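You operate a simulated robot arm through the tools that you are given. There is no shell and no other tool. Be economical: measure what you need, move in short steps, check, and stop when the job is done.

The job below is to be done with a simulated robot arm. You get a single attempt, and the scene is never put back.

TASK
Put the oil can marked "HV 68" from the console end of the board table on the brown panel there and the oil can that says "HV 46" on the white panel there. Stack the pale block marked "maple" from the top of the blue cabinet on top of the pale block labelled "birch". Put the grease tin that says "EP 2" from the top of the parts table on the back half of the board table. Close the vacuum pump door. Put the labelled block on the red dish. Close the left bench cupboard door. Open the packing drawer. Any order will do. Set down upright: oil can, grease tin.

It is judged by the outcome, as a careful person would: the job done as asked, and still so three seconds after it is handed in. It fails if anything else is knocked over, pushed out of place, dropped, spilled or broken.

THE ROBOT
A 7-joint arm with a vacuum gripper on a trunk, on a base that drives. Base frame: it is fixed to the floor where the robot stands at the start and does not move with it; the origin is under the middle of the robot, x ahead of it, y to its left, z up; the surface under the hand at the start is at about z = 910. Units: mm, rad, N and s.
Its first joint turns from -2.601 to 2.601 rad. Places, roughly: back half of the board table [1100, -1100, 900]; brown panel [500, -500, 1000]; grease tin [3000, 1500, 1000]; labelled block [-500, -6250, 750]; left bench cupboard door [4200, -4400, 500]; oil can [500, -500, 1000]; packing drawer [4600, -600, 800]; pale block [750, 500, 1000]; red dish (13x10x2 cm) [4400, -5000, 900]; vacuum pump door [4200, 1200, 400]; white panel (20x15x1 cm) [700, -700, 900]. Payload 1.06 kg.
Tool frame: the origin (TCP) lies in the middle of the cups' lips, and z points out of the cups. The gripper has 1 cup of 24 mm across, covering 24 by 24 mm (tool x, y); the bellows give 8 mm. With the vacuum on, a cup seals on a smooth face that it is pressed against (1 to 4 N); it does not hold porous or soft things. The pull reaches 23 N.
Orientation is told as [roll, pitch, yaw] about the base's x, y, z axes, in that order, counted from this pose: with the cups facing straight down, the tool's x points along the base's -x, its y along +y and its z along -z.

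THE INTERFACE
- The arm moves only by the tool nudge_tool. Its argument "deltas" is a list of rows, each an object of numbers (a shift or turn left out is 0, a gripper value left out holds the last): "tx", "ty", "tz": the shift along the tool's x, y, z in mm; "wx", "wy", "wz": the turn, a rotation vector about the tool's x, y, z in degrees; "vacuum": the vacuum: 1 switches it on, 0 off. In form: [{"tx": .., "ty": .., "tz": .., "wx": .., "wy": .., "wz": .., "vacuum": ..}, ...]. A call has 1 to 20 rows; each row shifts and turns the commanded pose from where the row before left it, along the tool's axes as they then stand. A row lasts 0.2 s, in which the tool goes at most 50 mm and 0.15 rad; a call with a longer step from one row to the next is refused whole, and so is a gripper value outside its range. Where a pose cannot be reached the arm comes as near as it can. A force on the tool above 40 N (or 10 N above the force at the start of the call, whichever is more), or a blocked arm, ends the call early, and 0.2 s more pass. The pull builds up within a second once a cup has sealed. Time passes only in rows, and 0.2 s behind the last, so rows that do not move give it time. It gives the time, the measured TCP pose, the force on the tool (base axes) and the pull of the vacuum at its end, in the units of the frame above (readings bear some noise), with the torque about the TCP (base axes, N m) and any sound that the robot's microphone picked up.
- Cameras (640 x 400 px; columns grow to the right, rows downward): "scene" is now at [38.2, 151.5, 1563.9]; the picture's right is [-0.22, -0.97, 0.00], its down [-0.65, 0.15, -0.74] and it looks along [0.73, -0.17, -0.67] (base axes); focal length 257 px, centre (320, 200). "wrist" rides on the gripper at [78, 19, -96] in the tool frame; the picture's right is [-0.24, 0.97, 0.00], its down [-0.71, -0.17, -0.69] and it looks along [-0.67, -0.16, 0.73] (tool axes); focal length 243 px, centre (320, 200). There is no depth. A picture from a camera that has moved, and an enlarged one, comes with that camera's place and axes in the base frame and with its lens.
- snapshot(camera): a new picture of that camera. The clock stands still meanwhile.
- slide_trunk(by): slides the trunk up (or, below 0, down) by that many mm; the arm and the scene camera ride with it, the base frame stays. It gives what a move gives, with no picture.
- drive_base(legs): drives the robot by 1 to 6 legs, each [ahead, turn to the left] in mm and rad, along the robot's own axes; the way and the turn of a leg run together, so that a leg with both is an arc; at most 1500 mm and 3.142 rad a leg. The arm and the cameras ride along, it lands a little off, and it stops where it bumps. It gives what a move gives.
- pan_tilt(pan, tilt): turns the head with the scene camera to pan (to the left, within 2.705 rad either way) and tilt (down, from -0.506 to 1.204), counted from straight ahead of the robot. It gives what a move gives.
- enlarge(camera, box): a new picture of the part [left, top, right, bottom] of that camera's present view, enlarged. The clock stands still meanwhile.
- job_done(): hands the job in; it is judged then, once.

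Work in short steps. Places have to be worked out from the pictures, the camera data and where the tool is seen: move nearer, look again, correct. Check each grasp and each placing, and mend what went wrong. You have 196 turns and 162 pictures in all, those below and enlarged ones among them. Switch the vacuum off and draw the arm clear of the work before you hand the job in, unless the task says otherwise; then end with one line.

The tools are called as name(argument=value, ...) on one line, values as JSON. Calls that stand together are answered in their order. nudge_tool: Moves the arm, as the interface text tells. Its arguments: {"type":"object","properties":{"deltas":{"type":"array"}},"required":["deltas"]} The other tools are called the same way: slide_trunk (by) slides the trunk up or down; drive_base (legs) drives the base; pan_tilt (pan, tilt) turns the head that bears the scene camera; snapshot (camera) takes a picture; enlarge (camera, box) takes an enlarged picture of a part of a camera's view; job_done () hands the job in.

At the start:

```text
time_s: 0.0
position: [718.6, -114.1, 1167.7]
ee_rot: [0.001, 0.0, -0.001]
ft_force: [-0.1, 0.1, -0.1]
torque: [-0.01, 0.0, -0.02]
pull: 0.1
trunk travel left (down, up): [-625.0, 85.0]
robot x, y, heading: [-0.4, 0.3, -0.001]
head pan, tilt: [-0.225, 0.731]
```

scene: 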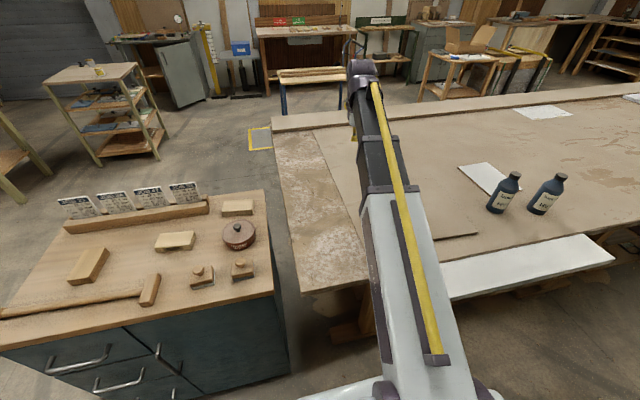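
wrist: 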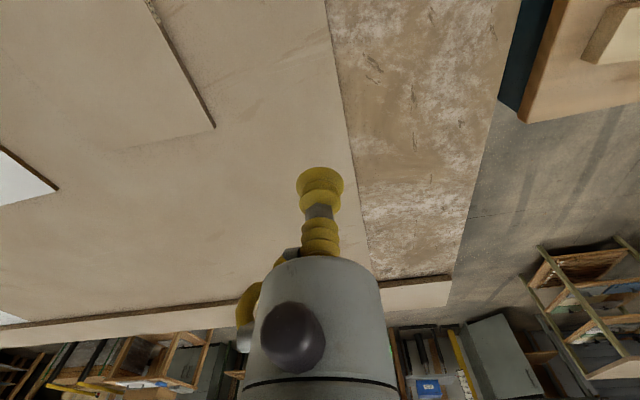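

I'll start by getting a closer look at the cans and at the blocks on the cabinet.

enlarge(camera="scene", box=[440, 150, 600, 250])

enlarge(camera="scene", box=[40, 170, 290, 326])

```text
4.00 times, centred on (520, 200) of scene
camera zoom: at [38.2, 151.5, 1563.9], right [-0.22, -0.97, 0.0], down [-0.65, 0.15, -0.74], along [0.73, -0.17, -0.67], focal length 1030 px, centre (-480, 200)
```

zoom: 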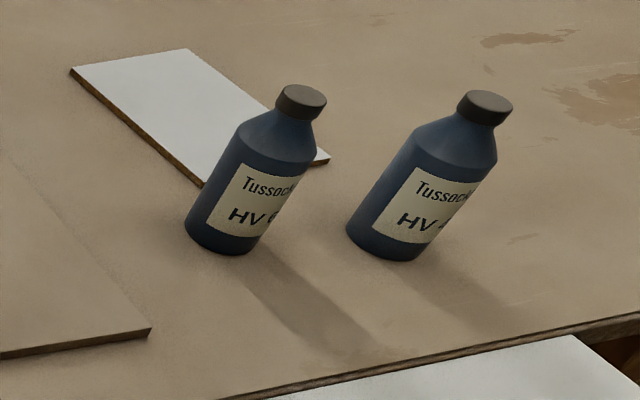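

```text
2.56 times, centred on (165, 248) of scene
camera zoom: at [38.2, 151.5, 1563.9], right [-0.22, -0.97, 0.0], down [-0.65, 0.15, -0.74], along [0.73, -0.17, -0.67], focal length 659 px, centre (717, 77)
```

zoom: 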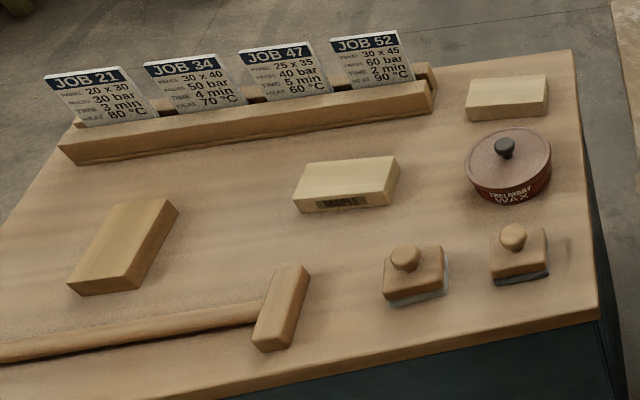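

The cans are HV 68 on the left and HV 46 on the right, with MAPLE in the middle of the cabinet. Next I'll look over the table's near side and scan the room to plan the driving.

pan_tilt(pan=-1.0, tilt=0.9)

snapshot(camera="scene")

pan_tilt(pan=-0.5, tilt=0.15)

snapshot(camera="scene")

pan_tilt(pan=0.8, tilt=0.5)

snapshot(camera="scene")

pan_tilt(pan=-1.8, tilt=0.3)

snapshot(camera="scene")

```text
time_s: 1.1
position: [719.5, -114.0, 1166.7]
ee_rot: [0.001, -0.001, -0.001]
ft_force: [0.4, 0.7, 0.0]
torque: [0.01, 0.02, 0.0]
pull: 0.0
trunk travel left (down, up): [-625.0, 85.0]
robot x, y, heading: [0.0, 1.2, -0.004]
head pan, tilt: [-1.0, 0.901]
```

```text
157 pictures are left
camera scene: at [-2.5, 106.7, 1550.3], right [-0.84, -0.54, 0.0], down [-0.42, 0.66, -0.62], along [0.34, -0.52, -0.78], focal length 257 px, centre (320, 200)
```

scene: 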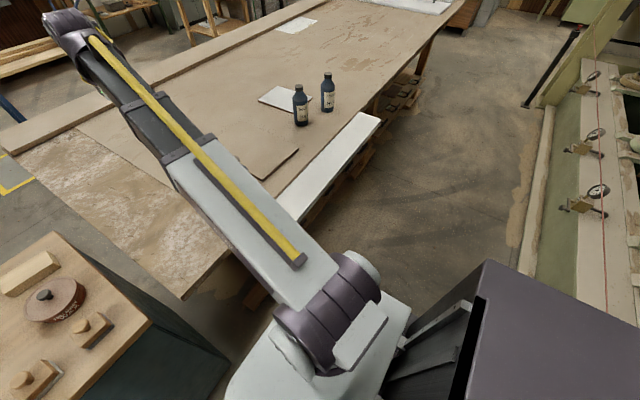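

```text
time_s: 2.2
position: [719.5, -114.5, 1167.1]
ee_rot: [0.0, -0.001, -0.001]
ft_force: [0.2, 0.1, -0.3]
torque: [-0.01, -0.02, 0.0]
pull: 0.0
trunk travel left (down, up): [-625.0, 85.0]
robot x, y, heading: [3.5, 0.9, -0.001]
head pan, tilt: [-0.499, 0.15]
```

```text
156 pictures are left
camera scene: at [38.0, 125.8, 1616.5], right [-0.48, -0.88, 0.0], down [-0.13, 0.07, -0.99], along [0.87, -0.47, -0.15], focal length 257 px, centre (320, 200)
```

scene: 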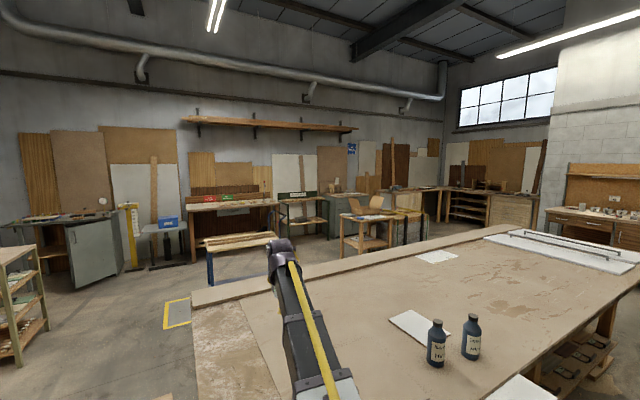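

```text
time_s: 3.7
position: [719.9, -113.5, 1166.8]
ee_rot: [0.0, 0.0, 0.001]
ft_force: [-0.6, 0.1, -0.2]
torque: [0.0, -0.02, -0.01]
pull: 0.0
trunk travel left (down, up): [-625.0, 85.0]
robot x, y, heading: [3.1, 3.9, 0.001]
head pan, tilt: [0.799, 0.499]
```

```text
155 pictures are left
camera scene: at [20.1, 235.4, 1584.2], right [0.72, -0.7, 0.0], down [-0.33, -0.34, -0.88], along [0.61, 0.63, -0.48], focal length 257 px, centre (320, 200)
```

scene: 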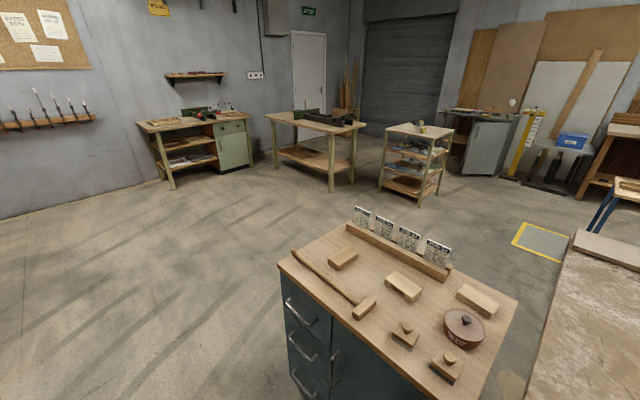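

```text
time_s: 6.0
position: [719.5, -114.3, 1166.5]
ee_rot: [0.0, 0.0, 0.0]
ft_force: [0.1, -0.8, -0.1]
torque: [-0.02, -0.02, -0.03]
pull: 0.1
trunk travel left (down, up): [-625.0, 85.0]
robot x, y, heading: [3.2, 0.2, 0.002]
head pan, tilt: [-1.799, 0.3]
```

```text
154 pictures are left
camera scene: at [-64.5, 79.2, 1602.6], right [-0.97, 0.23, 0.0], down [0.07, 0.29, -0.96], along [-0.22, -0.93, -0.3], focal length 257 px, centre (320, 200)
```

scene: 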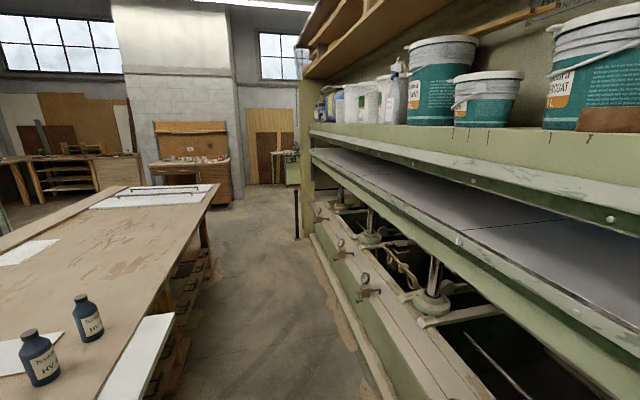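

A dark box stands close to the robot's right. I'll look at it, and behind the robot, before driving.

pan_tilt(pan=-1.8, tilt=1.1)

snapshot(camera="scene")

pan_tilt(pan=2.4, tilt=0.7)

snapshot(camera="scene")

```text
time_s: 7.2
position: [720.1, -114.3, 1168.0]
ee_rot: [0.0, -0.001, 0.001]
ft_force: [0.1, -0.6, -0.2]
torque: [0.01, -0.01, -0.01]
pull: 0.1
trunk travel left (down, up): [-625.0, 85.0]
robot x, y, heading: [1.6, 0.1, -0.0]
head pan, tilt: [-1.799, 1.1]
```

```text
153 pictures are left
camera scene: at [-57.7, 108.6, 1536.5], right [-0.97, 0.23, 0.0], down [0.2, 0.87, -0.45], along [-0.1, -0.44, -0.89], focal length 257 px, centre (320, 200)
```

scene: 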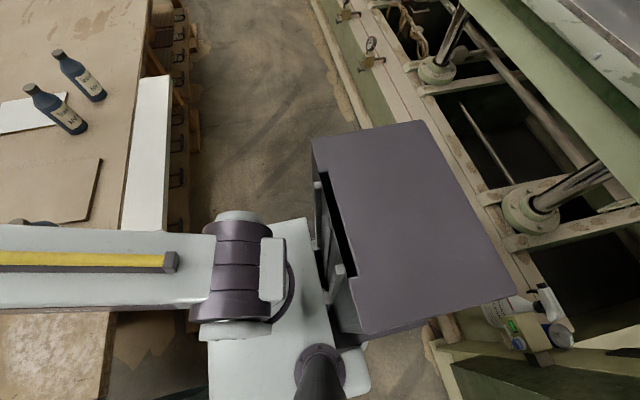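

```text
time_s: 10.6
position: [720.0, -114.2, 1166.4]
ee_rot: [0.0, 0.001, 0.0]
ft_force: [0.2, 0.1, 0.1]
torque: [0.0, -0.03, -0.03]
pull: 0.0
trunk travel left (down, up): [-625.0, 85.0]
robot x, y, heading: [0.3, -1.3, -0.003]
head pan, tilt: [2.4, 0.7]
```

```text
152 pictures are left
camera scene: at [-106.0, 227.6, 1566.4], right [0.68, 0.74, 0.0], down [0.47, -0.44, -0.76], along [-0.56, 0.52, -0.64], focal length 257 px, centre (320, 200)
```

scene: 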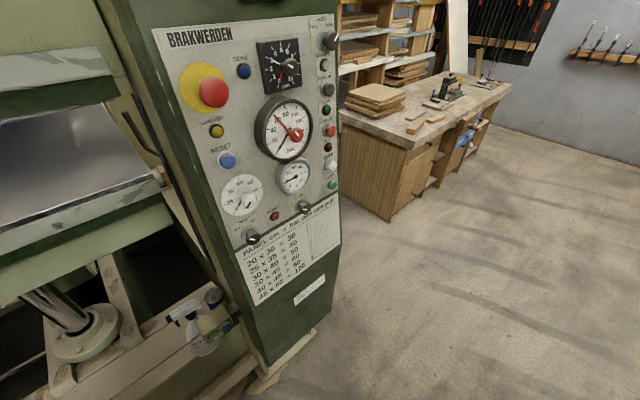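

The dark box is the robot's own trunk. I'll do the blocks first, moving the hand high over the cabinet to look with the wrist camera.

nudge_tool(deltas=[{"tx": 11.4, "ty": 42.4, "tz": -9.5}, {"tx": 11.4, "ty": 42.4, "tz": -9.5}, {"tx": 11.4, "ty": 42.4, "tz": -9.5}, {"tx": 11.4, "ty": 42.4, "tz": -9.5}, {"tx": 11.4, "ty": 42.4, "tz": -9.5}, {"tx": 11.4, "ty": 42.4, "tz": -9.5}, {"tx": 11.4, "ty": 42.4, "tz": -9.5}, {"tx": 11.4, "ty": 42.4, "tz": -9.5}, {"tx": 11.4, "ty": 42.4, "tz": -9.5}, {"tx": 11.4, "ty": 42.4, "tz": -9.5}, {"tx": 11.4, "ty": 42.4, "tz": -9.5}, {"tx": 11.4, "ty": 42.4, "tz": -9.5}, {"tx": 11.4, "ty": 42.4, "tz": -9.5}, {"tx": 11.4, "ty": 42.4, "tz": -9.5}])

snapshot(camera="wrist")

pan_tilt(pan=-0.7, tilt=0.8)

snapshot(camera="scene")

```text
time_s: 12.0
position: [652.3, 137.1, 1225.2]
ee_rot: [0.0, -0.007, 0.004]
ft_force: [-0.1, -1.1, 0.2]
torque: [0.02, 0.03, 0.03]
pull: 0.0
trunk travel left (down, up): [-625.0, 85.0]
robot x, y, heading: [-0.6, -1.1, -0.002]
head pan, tilt: [2.4, 0.7]
stopped in row 7: the force on the tool passed its limit at 52 N (the readings are from after the stop); the commanded pose is now the measured one
```

```text
151 pictures are left
camera wrist: at [572.5, 155.9, 1319.6], right [0.23, 0.97, 0.0], down [0.7, -0.17, 0.69], along [0.67, -0.16, -0.72], focal length 243 px, centre (320, 200)
```

wrist: 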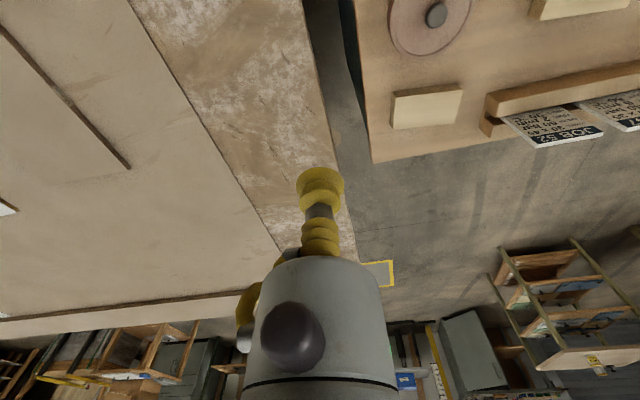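

```text
time_s: 14.7
position: [652.1, 137.4, 1224.0]
ee_rot: [0.0, -0.007, 0.002]
ft_force: [-0.5, 0.1, -0.6]
torque: [-0.04, -0.01, 0.0]
pull: 0.1
trunk travel left (down, up): [-625.0, 85.0]
robot x, y, heading: [0.3, 2.0, 0.0]
head pan, tilt: [-0.7, 0.799]
```

```text
150 pictures are left
camera scene: at [18.4, 118.3, 1558.2], right [-0.64, -0.77, 0.0], down [-0.55, 0.46, -0.7], along [0.53, -0.45, -0.72], focal length 257 px, centre (320, 200)
```

scene: 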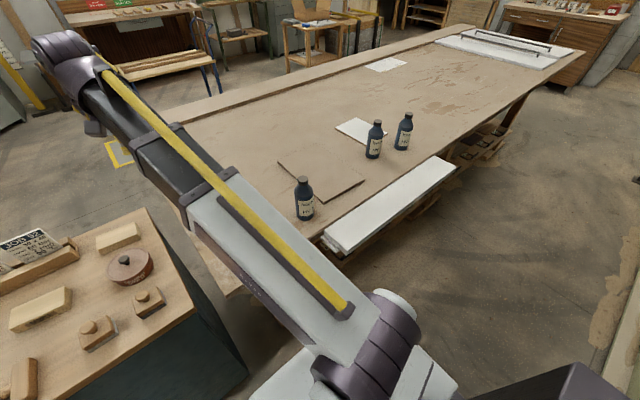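

A third can, previously hidden, stands near the brown panel. I'll read its label.

enlarge(camera="scene", box=[240, 100, 440, 225])

```text
3.20 times, centred on (340, 162) of scene
camera zoom: at [18.4, 118.3, 1558.2], right [-0.64, -0.77, 0.0], down [-0.55, 0.46, -0.7], along [0.53, -0.45, -0.72], focal length 824 px, centre (256, 320)
```

zoom: 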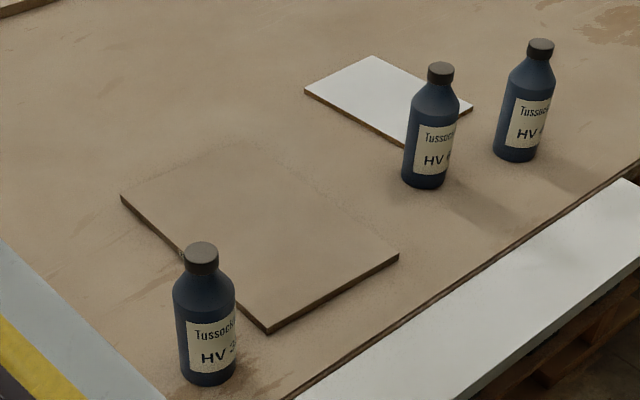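

The third can is HV 32, so I leave it alone. I'll carry on more gently toward the cabinet to see whether the stop was only dynamics.

nudge_tool(deltas=[{"tx": 3, "ty": 12, "tz": -3}, {"tx": 6, "ty": 20, "tz": -5}, {"tx": 6, "ty": 25, "tz": -5}, {"tx": 6, "ty": 25, "tz": -5}, {"tx": 6, "ty": 25, "tz": -5}, {"tx": 6, "ty": 25, "tz": -5}, {"tx": 6, "ty": 25, "tz": -5}, {"tx": 6, "ty": 25, "tz": -5}, {"tx": 6, "ty": 25, "tz": -5}, {"tx": 4, "ty": 14, "tz": -3}])

snapshot(camera="wrist")

```text
time_s: 16.9
position: [598.0, 362.5, 1258.8]
ee_rot: [0.004, -0.016, 0.005]
ft_force: [-0.3, -0.5, 0.6]
torque: [0.02, -0.01, -0.02]
pull: 0.1
out of reach, approached as far as the arm can: row 5, 6
trunk travel left (down, up): [-625.0, 85.0]
robot x, y, heading: [2.8, 0.4, -0.003]
head pan, tilt: [-0.7, 0.799]
```

```text
148 pictures are left
camera wrist: at [517.8, 381.9, 1352.5], right [0.23, 0.97, 0.01], down [0.7, -0.17, 0.7], along [0.68, -0.16, -0.72], focal length 243 px, centre (320, 200)
```

wrist: 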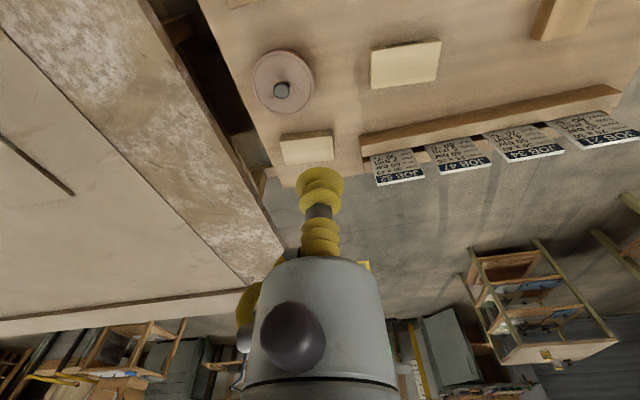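

That works. Triangulating puts the far block's top at about z 916. I'll enlarge to find the birch label.

enlarge(camera="wrist", box=[230, 0, 630, 250])

pan_tilt(pan=0.75, tilt=0.75)

enlarge(camera="scene", box=[160, 100, 480, 300])

```text
1.60 times, centred on (430, 125) of wrist
camera zoom: at [517.8, 381.9, 1352.5], right [0.23, 0.97, 0.01], down [0.7, -0.17, 0.7], along [0.68, -0.16, -0.72], focal length 388 px, centre (144, 320)
```

zoom: 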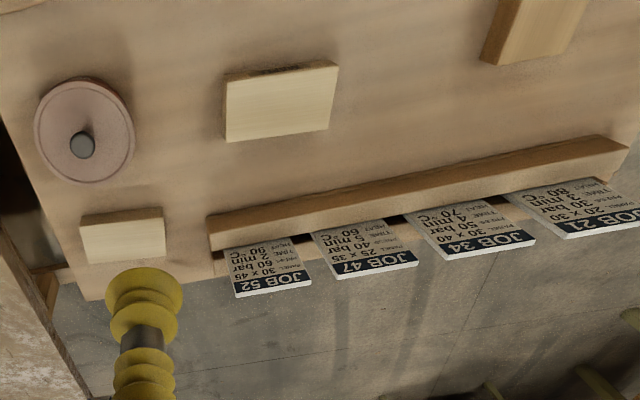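

```text
time_s: 18.4
position: [598.7, 363.1, 1257.7]
ee_rot: [0.004, -0.019, 0.003]
ft_force: [0.9, 0.3, 0.3]
torque: [0.02, 0.01, 0.0]
pull: 0.0
trunk travel left (down, up): [-625.0, 85.0]
robot x, y, heading: [-0.6, 3.0, 0.002]
head pan, tilt: [0.75, 0.75]
```

```text
2.00 times, centred on (320, 200) of scene
camera zoom: at [17.3, 226.8, 1562.2], right [0.68, -0.73, 0.0], down [-0.5, -0.46, -0.73], along [0.54, 0.5, -0.68], focal length 515 px, centre (320, 200)
```

zoom: 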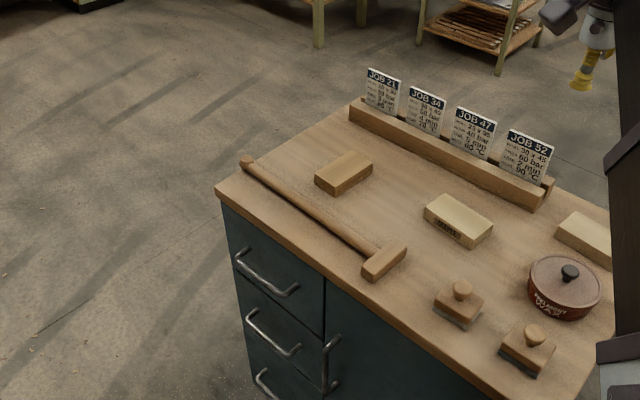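

The far block is as pale as maple and the left one is browner, but I want to confirm the label on its hidden face. I'll swing the wrist camera round to look at that side.

nudge_tool(deltas=[{"tx": -12, "ty": -8, "tz": 3}, {"tx": -24, "ty": -15.5, "tz": 5.5}, {"tx": -24, "ty": -15.5, "tz": 5.5}, {"tx": -24, "ty": -15.5, "tz": 5.5}, {"tx": -24, "ty": -15.5, "tz": 5.5}, {"tx": -24, "ty": -15.5, "tz": 5.5}, {"tx": -24, "ty": -15.5, "tz": 5.5}, {"tx": -24, "ty": -15.5, "tz": 5.5}, {"tx": -24, "ty": -15.5, "tz": 5.5}, {"tx": -24, "ty": -15.5, "tz": 5.5}, {"tx": -24, "ty": -15.5, "tz": 5.5}])

nudge_tool(deltas=[{"wz": -4}, {"wz": -8}, {"wz": -8.3}, {"wz": -8.3}, {"wz": -8.3}, {"wz": -8.3}, {"wz": -8.3}, {"wz": -8.3}, {"wz": -8.3}, {"wz": -8.3}, {"wz": -8.3}, {"wz": -8.3}, {"wz": -8.3}, {"wz": -8.3}, {"wz": -8.3}, {"wz": -8.3}, {"wz": -8.3}, {"wz": -8}, {"wz": -4}])

snapshot(camera="wrist")

```text
time_s: 20.8
position: [852.9, 199.8, 1207.7]
ee_rot: [0.002, -0.008, 0.004]
ft_force: [0.2, 0.3, 0.0]
torque: [0.0, 0.0, -0.01]
pull: 0.0
trunk travel left (down, up): [-625.0, 85.0]
robot x, y, heading: [0.5, 2.8, -0.004]
head pan, tilt: [0.75, 0.75]
```

```text
time_s: 24.8
position: [850.9, 197.5, 1205.9]
ee_rot: [-0.003, 0.01, 2.599]
ft_force: [-0.5, 0.5, 0.2]
torque: [0.04, -0.01, 0.01]
pull: 0.0
trunk travel left (down, up): [-625.0, 85.0]
robot x, y, heading: [1.0, -2.2, -0.001]
head pan, tilt: [0.75, 0.75]
```

```text
145 pictures are left
camera wrist: at [908.1, 142.2, 1303.0], right [-0.7, -0.71, -0.01], down [-0.52, 0.51, 0.68], along [-0.48, 0.48, -0.73], focal length 243 px, centre (320, 200)
```

wrist: 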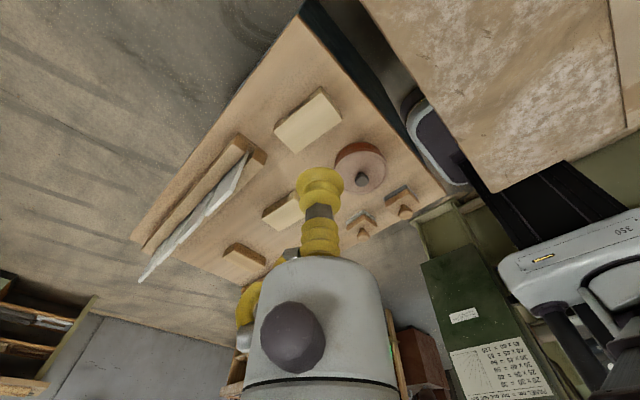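

enlarge(camera="wrist", box=[220, 60, 380, 160])

```text
4.00 times, centred on (300, 110) of wrist
camera zoom: at [908.1, 142.2, 1303.0], right [-0.7, -0.71, -0.01], down [-0.52, 0.51, 0.68], along [-0.48, 0.48, -0.73], focal length 970 px, centre (400, 560)
```

zoom: 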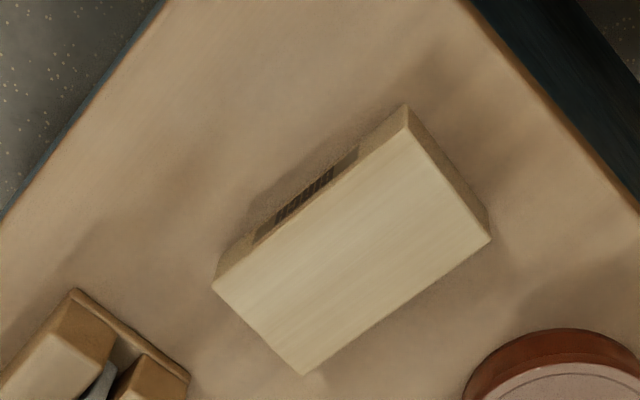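

enlarge(camera="wrist", box=[276, 94, 316, 119])

```text
16.00 times, centred on (296, 106) of wrist
camera zoom: at [908.1, 142.2, 1303.0], right [-0.7, -0.71, -0.01], down [-0.52, 0.51, 0.68], along [-0.48, 0.48, -0.73], focal length 3882 px, centre (704, 1696)
```

zoom: 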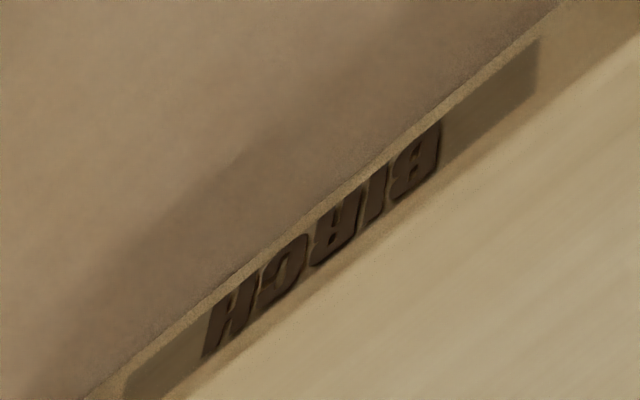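

It reads BIRCH, and I judge its centre to be near (790, 290). I'll turn the wrist back to yaw 0 and go above maple, estimated at (666, 489).

nudge_tool(deltas=[{"wz": 4}, {"wz": 8}, {"wz": 8.3}, {"wz": 8.3}, {"wz": 8.3}, {"wz": 8.3}, {"wz": 8.3}, {"wz": 8.3}, {"wz": 8.3}, {"wz": 8.3}, {"wz": 8.3}, {"wz": 8.3}, {"wz": 8.3}, {"wz": 8.3}, {"wz": 8.3}, {"wz": 8.3}, {"wz": 8.3}, {"wz": 8}, {"wz": 4}])

nudge_tool(deltas=[{"tx": 10, "ty": 15}, {"tx": 20, "ty": 31}, {"tx": 20, "ty": 31}, {"tx": 20, "ty": 31}, {"tx": 20, "ty": 31}, {"tx": 20, "ty": 31}, {"tx": 20, "ty": 31}, {"tx": 20, "ty": 31}, {"tx": 20, "ty": 31}, {"tx": 15, "ty": 29}, {"tz": 20}, {"tz": 30}, {"tz": 30}, {"tz": 30}, {"tz": 20}, {}])

snapshot(camera="wrist")

```text
time_s: 28.8
position: [850.9, 198.2, 1207.3]
ee_rot: [-0.001, -0.008, 0.003]
ft_force: [1.3, -0.8, -0.4]
torque: [-0.01, -0.01, 0.01]
pull: 0.1
trunk travel left (down, up): [-625.0, 85.0]
robot x, y, heading: [1.9, 1.4, -0.0]
head pan, tilt: [0.75, 0.75]
```

```text
time_s: 32.2
position: [669.0, 489.2, 1074.7]
ee_rot: [-0.001, -0.008, 0.004]
ft_force: [-0.3, -0.7, -0.2]
torque: [0.0, 0.01, 0.04]
pull: 0.1
trunk travel left (down, up): [-625.0, 85.0]
robot x, y, heading: [1.3, 0.3, 0.0]
head pan, tilt: [0.75, 0.75]
```

```text
142 pictures are left
camera wrist: at [589.6, 508.6, 1170.2], right [0.23, 0.97, 0.0], down [0.7, -0.17, 0.69], along [0.67, -0.16, -0.72], focal length 243 px, centre (320, 200)
```

wrist: 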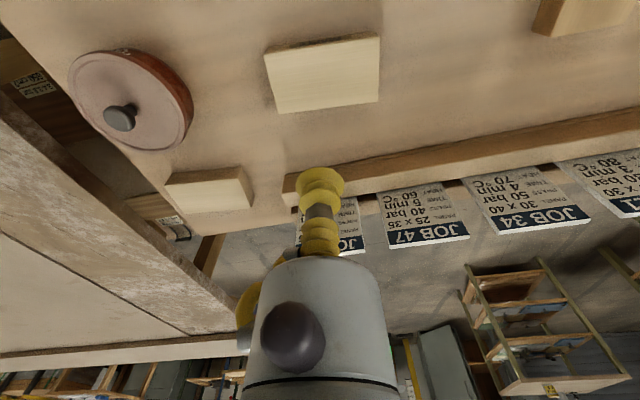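

Maple's centre refines to about (662, 493). I'll centre over it and descend to just above its top.

nudge_tool(deltas=[{"tx": 6, "ty": 4, "tz": 20}, {"tz": 35}, {"tz": 35}, {"tz": 30}, {"tz": 15}, {"tz": 8}, {"tz": 5, "vacuum": 1}, {"tz": 3}, {"tz": 3}, {}])

```text
time_s: 34.4
position: [662.7, 494.4, 921.0]
ee_rot: [-0.002, -0.009, 0.002]
ft_force: [0.2, 0.1, -0.3]
torque: [-0.01, 0.01, 0.04]
pull: 0.1
trunk travel left (down, up): [-625.0, 85.0]
robot x, y, heading: [0.9, 1.1, -0.004]
head pan, tilt: [0.75, 0.75]
```

No contact yet, so I descend a few more millimetres at a time.

nudge_tool(deltas=[{"tz": 2}, {"tz": 2}, {"tz": 2}, {"tz": 2}, {}, {}])

```text
time_s: 35.8
position: [661.7, 494.0, 913.0]
ee_rot: [-0.003, -0.008, 0.004]
ft_force: [-0.5, 0.2, 0.7]
torque: [0.0, -0.01, 0.02]
pull: 22.8
trunk travel left (down, up): [-625.0, 85.0]
robot x, y, heading: [-2.6, 1.1, -0.0]
head pan, tilt: [0.75, 0.75]
```

Sealed on maple with its top at about 914. I'll lift it and carry it over birch.

nudge_tool(deltas=[{"tz": -5}, {"tz": -15}, {"tz": -25}, {"tz": -30}, {"tz": -30}, {"tz": -25}, {"tz": -15}, {"tx": -8, "ty": -12}, {"tx": -15, "ty": -24}, {"tx": -15, "ty": -24}, {"tx": -15, "ty": -24}, {"tx": -15, "ty": -24}, {"tx": -15, "ty": -24}, {"tx": -15, "ty": -24}, {"tx": -15, "ty": -24}, {"tx": -15, "ty": -24, "wz": -2.5}, {}])

snapshot(camera="wrist")

snapshot(camera="scene")

```text
time_s: 39.4
position: [792.1, 290.9, 1059.7]
ee_rot: [-0.002, -0.01, 0.048]
ft_force: [-0.4, -0.7, -0.6]
torque: [-0.01, -0.02, 0.03]
pull: 22.5
trunk travel left (down, up): [-625.0, 85.0]
robot x, y, heading: [1.8, -1.7, 0.002]
head pan, tilt: [0.75, 0.75]
```

```text
141 pictures are left
camera wrist: at [712.0, 305.9, 1153.8], right [0.19, 0.98, 0.0], down [0.71, -0.14, 0.69], along [0.68, -0.13, -0.72], focal length 243 px, centre (320, 200)
```

wrist: 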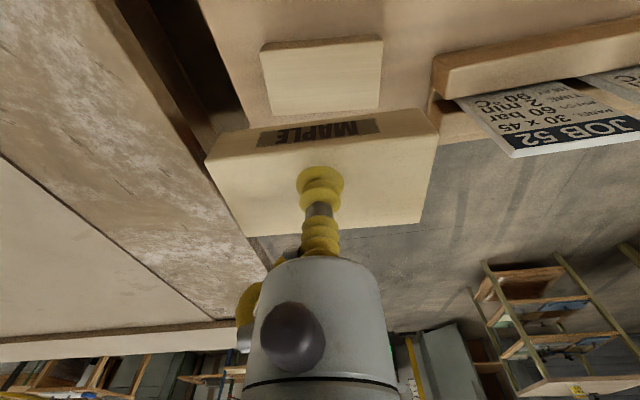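

```text
140 pictures are left
camera scene: at [17.4, 226.6, 1562.2], right [0.68, -0.73, 0.0], down [-0.5, -0.47, -0.73], along [0.53, 0.5, -0.68], focal length 257 px, centre (320, 200)
```

scene: 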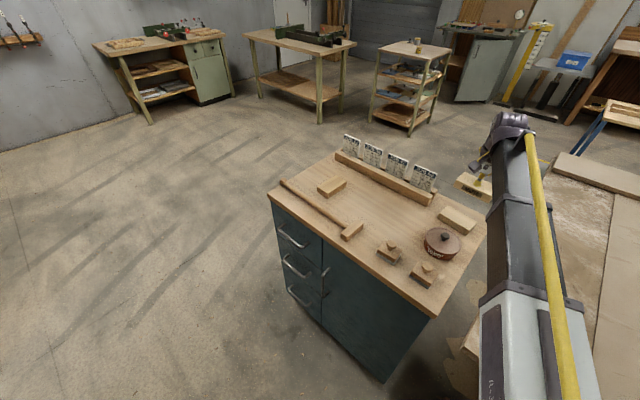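

Maple is well centred on the cup. Birch looks centred at about (785, 296) with yaw −7.5°, so I trim and descend.

nudge_tool(deltas=[{"tx": 6.5, "ty": 5, "wz": 3}, {"tz": 20}, {"tz": 30}, {"tz": 25}, {"tz": 15}, {}])

snapshot(camera="wrist")

```text
time_s: 40.8
position: [785.5, 293.5, 968.5]
ee_rot: [-0.001, -0.009, -0.005]
ft_force: [0.2, 0.4, -1.1]
torque: [0.0, -0.01, 0.01]
pull: 22.6
trunk travel left (down, up): [-625.0, 85.0]
robot x, y, heading: [2.0, -1.6, -0.001]
head pan, tilt: [0.75, 0.75]
```

```text
139 pictures are left
camera wrist: at [705.4, 313.5, 1062.8], right [0.24, 0.97, 0.0], down [0.7, -0.17, 0.69], along [0.67, -0.16, -0.72], focal length 243 px, centre (320, 200)
```

wrist: 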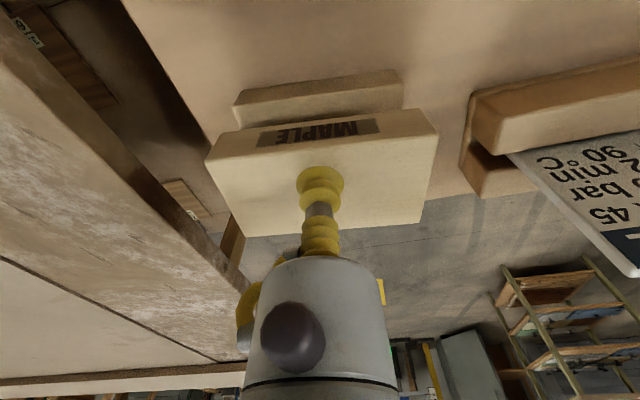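

Well aligned. I continue down slowly, watching the force.

nudge_tool(deltas=[{"tz": 5}, {"tz": 5}, {"tz": 4}, {"tz": 2}, {"tz": 2}, {"tz": 2}, {}])

```text
time_s: 42.4
position: [783.7, 294.6, 947.7]
ee_rot: [-0.001, -0.01, -0.006]
ft_force: [0.8, -0.6, -1.3]
torque: [0.0, -0.02, -0.01]
pull: 22.4
trunk travel left (down, up): [-625.0, 85.0]
robot x, y, heading: [1.2, 1.1, 0.004]
head pan, tilt: [0.75, 0.75]
```

nudge_tool(deltas=[{"tz": 1.5}, {"tz": 1.5}, {"tz": 1.5}, {}])

```text
time_s: 43.4
position: [784.9, 293.8, 942.2]
ee_rot: [-0.002, -0.01, -0.006]
ft_force: [-0.9, -0.2, -1.1]
torque: [0.0, 0.02, 0.0]
pull: 22.8
trunk travel left (down, up): [-625.0, 85.0]
robot x, y, heading: [0.5, -1.2, -0.005]
head pan, tilt: [0.75, 0.75]
```

nudge_tool(deltas=[{"tz": 1.5}, {"tz": 1.5}, {"tz": 1.5}, {}])

enlarge(camera="wrist", box=[180, 50, 460, 225])

```text
time_s: 44.4
position: [785.2, 294.5, 939.9]
ee_rot: [0.0, -0.01, -0.006]
ft_force: [0.2, -0.3, 6.1]
torque: [-0.01, 0.05, -0.03]
pull: 22.6
trunk travel left (down, up): [-625.0, 85.0]
robot x, y, heading: [-1.1, 0.8, -0.004]
head pan, tilt: [0.75, 0.75]
```

```text
2.29 times, centred on (320, 138) of wrist
camera zoom: at [705.3, 313.8, 1035.5], right [0.24, 0.97, 0.0], down [0.7, -0.17, 0.69], along [0.67, -0.16, -0.72], focal length 555 px, centre (320, 343)
```

zoom: 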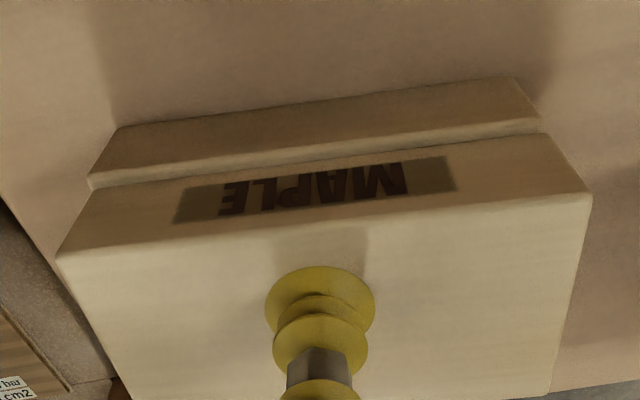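

Contact at +6 N, with maple sitting nearly flush on birch. I'll release and rise.

nudge_tool(deltas=[{"tz": -1.5, "vacuum": 0}, {}, {}, {}, {"tz": -3}, {"tz": -10}, {"tz": -25}, {"tz": -30}, {"tz": -30}, {"tz": -30}, {"tz": -30}, {}])

snapshot(camera="wrist")

```text
time_s: 47.0
position: [783.1, 295.2, 1100.8]
ee_rot: [-0.004, -0.009, -0.004]
ft_force: [-0.2, -1.0, 0.4]
torque: [0.02, 0.01, -0.01]
pull: 0.0
trunk travel left (down, up): [-625.0, 85.0]
robot x, y, heading: [2.3, -0.3, 0.003]
head pan, tilt: [0.75, 0.75]
```

```text
137 pictures are left
camera wrist: at [704.5, 314.7, 1195.9], right [0.24, 0.97, 0.0], down [0.7, -0.17, 0.69], along [0.67, -0.17, -0.72], focal length 243 px, centre (320, 200)
```

wrist: 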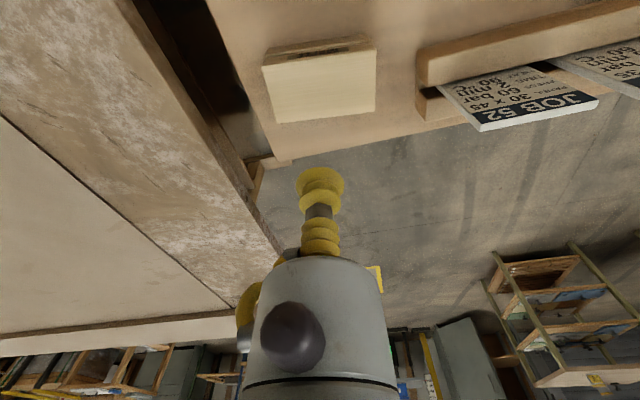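

The stack looks good. I'll raise the hand and shift the base along the corridor to about (−100, −450) so both panels and both cans are well within reach.

nudge_tool(deltas=[{"tz": -15}, {"tz": -30, "tx": 10, "ty": -10}, {"tz": -35, "tx": 10, "ty": -20}, {"tz": -35, "tx": 10, "ty": -25}, {"tz": -30, "tx": 10, "ty": -25}, {"tx": 10, "ty": -30}, {"tx": 10, "ty": -30}, {"tx": 10, "ty": -30}, {"tx": 10, "ty": -30}, {"tx": 5, "ty": -20}, {}])

drive_base(legs=[[-100, 0], [0, -1.571], [450, 0], [0, 1.571]])

pan_tilt(pan=-0.5, tilt=0.8)

snapshot(camera="scene")

snapshot(camera="wrist")

```text
time_s: 49.1
position: [701.4, 94.0, 1246.2]
ee_rot: [-0.001, -0.02, -0.012]
ft_force: [2.3, -2.8, -5.3]
torque: [0.3, -0.15, 0.23]
pull: 0.1
trunk travel left (down, up): [-625.0, 85.0]
robot x, y, heading: [-1.7, 1.6, -0.002]
head pan, tilt: [0.75, 0.75]
stopped in row 10: the force on the tool passed its limit at 46 N (the readings are from after the stop); the commanded pose is now the measured one
```

```text
time_s: 60.2
position: [605.5, -276.7, 1245.1]
ee_rot: [0.0, -0.016, 0.095]
ft_force: [4.0, 0.3, -10.3]
torque: [-0.09, -0.44, -0.11]
pull: 0.1
trunk travel left (down, up): [-625.0, 85.0]
robot x, y, heading: [-81.5, -444.6, 0.107]
head pan, tilt: [0.75, 0.75]
```

```text
time_s: 61.6
position: [606.0, -275.2, 1244.6]
ee_rot: [-0.002, -0.017, 0.097]
ft_force: [2.9, 0.2, -8.0]
torque: [-0.08, -0.32, -0.06]
pull: 0.1
trunk travel left (down, up): [-625.0, 85.0]
robot x, y, heading: [-83.6, -444.9, 0.11]
head pan, tilt: [-0.499, 0.799]
```

```text
136 pictures are left
camera scene: at [-68.0, -311.1, 1558.2], right [-0.38, -0.93, 0.0], down [-0.66, 0.27, -0.7], along [0.64, -0.27, -0.72], focal length 257 px, centre (320, 200)
```

scene: 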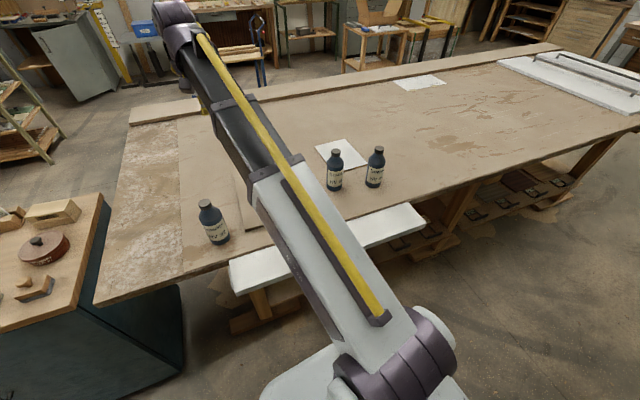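

```text
135 pictures are left
camera wrist: at [523.6, -264.6, 1339.9], right [0.14, 0.99, 0.0], down [0.71, -0.1, 0.7], along [0.69, -0.1, -0.72], focal length 243 px, centre (320, 200)
```

wrist: 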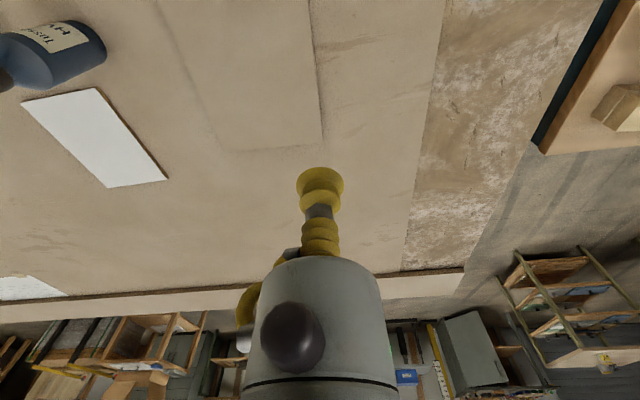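

The base is now at (−83, −445) with heading 0.11. I'll move the hand near HV 68 and look with the wrist camera.

nudge_tool(deltas=[{"wz": 2.75, "tz": 5}, {"wz": 2.75, "tz": 10}, {"tx": 8, "ty": -25, "tz": 5}, {"tx": 9, "ty": -30, "tz": 5}, {"tx": 9, "ty": -30, "tz": 5}, {"tx": 9, "ty": -30, "tz": 5}, {"tx": 9, "ty": -30, "tz": 5}, {"tx": 9, "ty": -30, "tz": 5}, {"tx": 9, "ty": -30}, {"tx": 9, "ty": -30}, {"tx": 9, "ty": -30}, {"tx": 9, "ty": -30}, {"tx": 9, "ty": -30}, {"tx": 8, "ty": -20}, {}])

snapshot(camera="wrist")

```text
time_s: 63.9
position: [539.0, -504.1, 1197.8]
ee_rot: [0.001, -0.026, -0.006]
ft_force: [-0.4, -1.3, -1.7]
torque: [0.06, -0.01, 0.08]
pull: 0.1
trunk travel left (down, up): [-625.0, 85.0]
robot x, y, heading: [-80.8, -445.0, 0.105]
head pan, tilt: [-0.499, 0.799]
stopped in row 10: the force on the tool passed its limit at 45 N (the readings are from after the stop); the commanded pose is now the measured one
```

```text
134 pictures are left
camera wrist: at [458.6, -484.6, 1292.0], right [0.24, 0.97, 0.01], down [0.69, -0.18, 0.7], along [0.68, -0.16, -0.71], focal length 243 px, centre (320, 200)
```

wrist: 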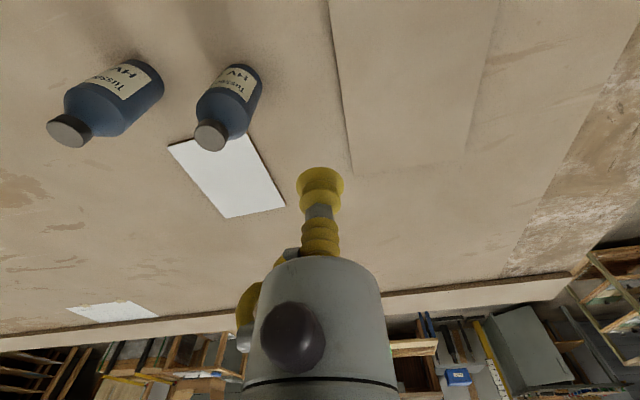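

The cap of HV 68 is at about (556, −623), top about z 1063. Moving above it at a slower pace.

nudge_tool(deltas=[{"tx": -5, "ty": -5, "tz": 5}, {"tx": -6, "ty": -15, "tz": 10}, {"tx": -6, "ty": -20, "tz": 12}, {"ty": -20, "tz": 12}, {"ty": -20, "tz": 12}, {"ty": -20, "tz": 12}, {"ty": -19, "tz": 12}, {}])

snapshot(camera="wrist")

```text
time_s: 65.7
position: [558.0, -624.3, 1122.2]
ee_rot: [0.002, -0.025, -0.005]
ft_force: [-0.1, -0.9, -0.3]
torque: [0.01, -0.02, 0.02]
pull: 0.1
trunk travel left (down, up): [-625.0, 85.0]
robot x, y, heading: [-82.3, -446.0, 0.111]
head pan, tilt: [-0.499, 0.799]
```

```text
133 pictures are left
camera wrist: at [477.6, -605.2, 1216.4], right [0.24, 0.97, 0.01], down [0.69, -0.18, 0.7], along [0.68, -0.16, -0.71], focal length 243 px, centre (320, 200)
```

wrist: 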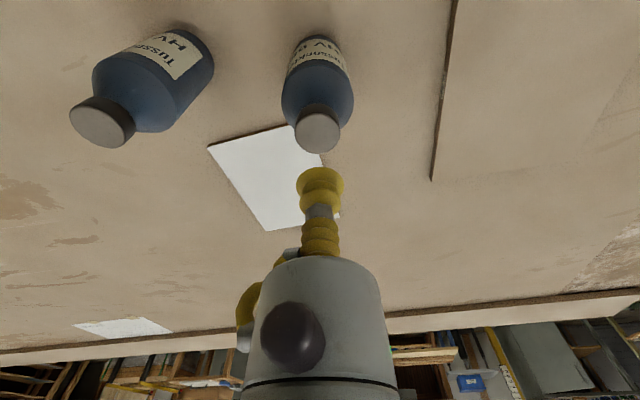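

Centred over the cap. I level the tool and descend with the vacuum on.

nudge_tool(deltas=[{"wy": 1.4, "tz": 10}, {"tz": 18}, {"tz": 15}, {"tz": 8, "vacuum": 1}, {"tz": 3}, {"tz": 3}, {"tz": 2}, {"tz": 2}, {}, {}])

```text
time_s: 67.8
position: [557.0, -623.6, 1063.0]
ee_rot: [-0.001, -0.002, -0.007]
ft_force: [-0.1, 4.3, 13.4]
torque: [0.01, 0.0, 0.01]
pull: 23.0
trunk travel left (down, up): [-625.0, 85.0]
robot x, y, heading: [-79.5, -442.9, 0.107]
head pan, tilt: [-0.499, 0.799]
```

Sealed. Lifting and carrying toward the brown panel's centre (622, −388).

nudge_tool(deltas=[{"tz": -5}, {"tz": -8}, {"tz": -12}, {"tz": -15}, {"tz": -12}, {"tz": -8}, {}, {"tx": -3, "ty": 10}, {"tx": -5, "ty": 20}, {"tx": -6, "ty": 22}, {"tx": -7, "ty": 25}, {"tx": -7, "ty": 25}, {"tx": -7, "ty": 25}, {"tx": -7, "ty": 25}, {"tx": -7, "ty": 25}, {"tx": -7, "ty": 25}, {"tx": -5, "ty": 20}, {"tx": -4, "ty": 13}, {}])

snapshot(camera="wrist")

snapshot(camera="scene")

```text
time_s: 71.8
position: [625.1, -390.2, 1120.0]
ee_rot: [0.001, 0.001, -0.005]
ft_force: [-0.9, 0.3, -3.4]
torque: [0.0, -0.01, 0.03]
pull: 23.3
trunk travel left (down, up): [-625.0, 85.0]
robot x, y, heading: [-83.2, -447.7, 0.107]
head pan, tilt: [-0.499, 0.799]
```

```text
132 pictures are left
camera wrist: at [547.1, -369.2, 1216.6], right [0.24, 0.97, 0.0], down [0.71, -0.18, 0.68], along [0.66, -0.16, -0.73], focal length 243 px, centre (320, 200)
```

wrist: 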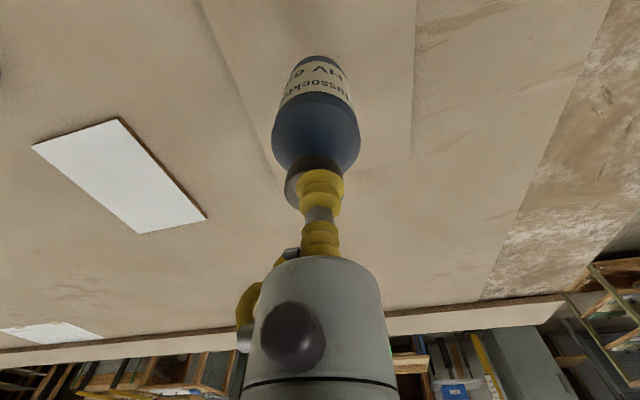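

```text
131 pictures are left
camera scene: at [-67.7, -311.0, 1558.2], right [-0.38, -0.92, 0.0], down [-0.66, 0.27, -0.7], along [0.64, -0.27, -0.72], focal length 257 px, centre (320, 200)
```

scene: 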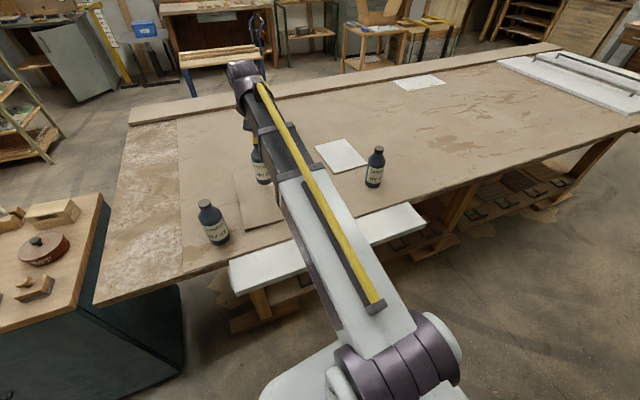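

Over the panel centre. Descending to just above contact and then slowly.

nudge_tool(deltas=[{"tx": 3, "ty": 2, "tz": 8}, {"tz": 12}, {"tz": 10}, {"tz": 5}, {"tz": 3}, {"tz": 2}, {"tz": 2}, {}])

```text
time_s: 73.7
position: [620.2, -386.6, 1079.9]
ee_rot: [0.003, -0.001, -0.004]
ft_force: [-0.1, 0.5, -3.0]
torque: [0.02, 0.03, 0.01]
pull: 22.6
trunk travel left (down, up): [-625.0, 85.0]
robot x, y, heading: [-80.4, -441.3, 0.112]
head pan, tilt: [-0.499, 0.799]
```

nudge_tool(deltas=[{"tz": 1.5}, {"tz": 1.5}, {"tz": 1.5}, {"tz": 1.5}, {}])

```text
time_s: 74.8
position: [619.7, -385.9, 1075.7]
ee_rot: [0.002, -0.002, -0.006]
ft_force: [3.7, 1.1, 16.7]
torque: [-0.07, -0.08, 0.02]
pull: 22.8
trunk travel left (down, up): [-625.0, 85.0]
robot x, y, heading: [-82.9, -444.9, 0.104]
head pan, tilt: [-0.499, 0.799]
```

Contact at about +17 N, so I back off slightly, release, and rise clear.

nudge_tool(deltas=[{"tz": -1.5}, {"vacuum": 0}, {}, {}, {}, {"tz": -2}, {"tz": -5}, {"tz": -12}, {"tz": -20}, {"tz": -20}, {}])

snapshot(camera="wrist")

```text
time_s: 77.2
position: [621.9, -388.8, 1135.6]
ee_rot: [0.003, 0.002, -0.006]
ft_force: [0.0, 1.0, 0.4]
torque: [-0.02, 0.01, -0.02]
pull: 0.0
trunk travel left (down, up): [-625.0, 85.0]
robot x, y, heading: [-81.1, -442.4, 0.109]
head pan, tilt: [-0.499, 0.799]
```

```text
130 pictures are left
camera wrist: at [542.9, -369.2, 1231.7], right [0.24, 0.97, 0.0], down [0.71, -0.18, 0.68], along [0.66, -0.16, -0.73], focal length 243 px, centre (320, 200)
```

wrist: 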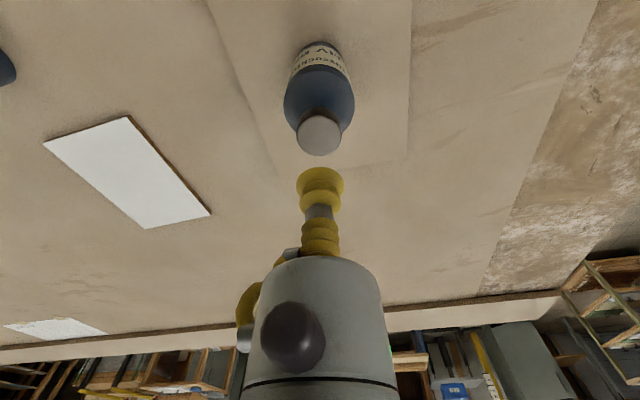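

HV 68 stands on the brown panel. Next is HV 46, at about (518, −763).

nudge_tool(deltas=[{"tx": 3, "ty": -10}, {"tx": 6, "ty": -20}, {"tx": 7, "ty": -25}, {"tx": 7, "ty": -25}, {"tx": 7, "ty": -25}, {"tx": 7, "ty": -25}, {"tx": 7, "ty": -25}, {"tx": 7, "ty": -25}, {"tx": 7, "ty": -25}, {"tx": 7, "ty": -25}, {"tx": 7, "ty": -25}, {"tx": 7, "ty": -25}, {"tx": 7, "ty": -25}, {"tx": 7, "ty": -25}, {"tx": 7, "ty": -25}, {"tx": 5, "ty": -20}, {}])

snapshot(camera="wrist")

```text
time_s: 80.8
position: [512.1, -761.5, 1133.7]
ee_rot: [0.004, 0.001, -0.006]
ft_force: [0.2, 0.0, 0.7]
torque: [0.01, 0.02, -0.01]
pull: 0.0
trunk travel left (down, up): [-625.0, 85.0]
robot x, y, heading: [-82.0, -447.2, 0.112]
head pan, tilt: [-0.499, 0.799]
```

```text
129 pictures are left
camera wrist: at [434.5, -741.1, 1229.9], right [0.24, 0.97, 0.0], down [0.71, -0.18, 0.68], along [0.67, -0.16, -0.73], focal length 243 px, centre (320, 200)
```

wrist: 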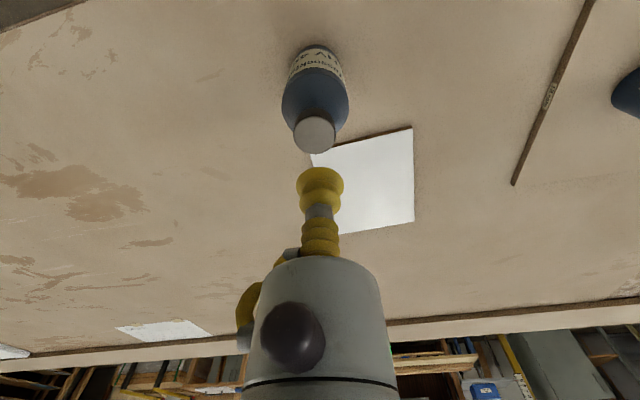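

nudge_tool(deltas=[{"tx": -9, "ty": -4, "tz": 10}, {"tz": 20}, {"tz": 20}, {"tz": 10, "vacuum": 1}, {"tz": 3}, {"tz": 3}, {"tz": 2}, {"tz": 2}, {}, {}])

```text
time_s: 83.0
position: [524.1, -765.1, 1065.9]
ee_rot: [-0.001, 0.0, -0.005]
ft_force: [1.5, 3.5, 12.6]
torque: [0.05, 0.01, 0.02]
pull: 23.2
trunk travel left (down, up): [-625.0, 85.0]
robot x, y, heading: [-80.9, -445.1, 0.112]
head pan, tilt: [-0.499, 0.799]
```

Sealed. Lifting and carrying it to the white panel's centre (722, −729).

nudge_tool(deltas=[{"tz": -5}, {"tz": -8}, {"tz": -12}, {"tz": -15}, {"tz": -10}, {"tz": -6}, {}, {"tx": -10, "ty": 2}, {"tx": -18, "ty": 4}, {"tx": -22, "ty": 4}, {"tx": -25, "ty": 5}, {"tx": -25, "ty": 5}, {"tx": -25, "ty": 5}, {"tx": -25, "ty": 4}, {"tx": -22, "ty": 3}, {"tx": -16, "ty": 3}, {"tx": -10, "ty": 1}, {}])

snapshot(camera="wrist")

```text
time_s: 86.8
position: [722.1, -731.3, 1119.3]
ee_rot: [0.002, 0.0, -0.006]
ft_force: [-0.4, 0.7, -3.3]
torque: [-0.04, -0.04, -0.03]
pull: 22.6
trunk travel left (down, up): [-625.0, 85.0]
robot x, y, heading: [-80.5, -442.0, 0.105]
head pan, tilt: [-0.499, 0.799]
```

```text
128 pictures are left
camera wrist: at [643.6, -711.7, 1215.1], right [0.24, 0.97, 0.0], down [0.71, -0.18, 0.68], along [0.66, -0.16, -0.73], focal length 243 px, centre (320, 200)
```

wrist: 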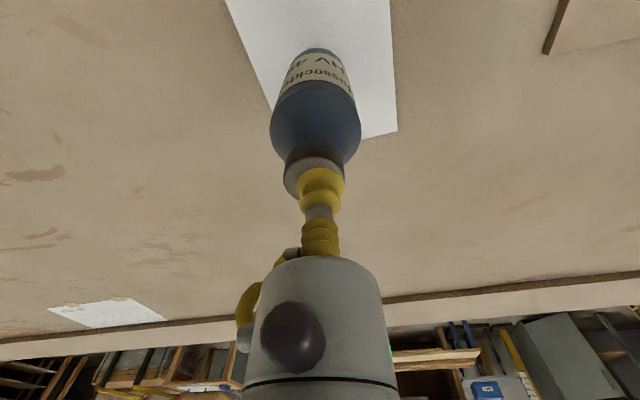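

Over the panel. Descending.

nudge_tool(deltas=[{"tz": 8}, {"tz": 12}, {"tz": 10}, {"tz": 4}, {"tz": 2}, {"tz": 2}, {"tz": 1.5}, {}])

```text
time_s: 88.7
position: [720.6, -731.1, 1080.2]
ee_rot: [0.002, 0.0, -0.005]
ft_force: [0.2, -0.7, -4.3]
torque: [0.03, 0.01, -0.03]
pull: 23.2
trunk travel left (down, up): [-625.0, 85.0]
robot x, y, heading: [-84.1, -446.1, 0.107]
head pan, tilt: [-0.499, 0.799]
```

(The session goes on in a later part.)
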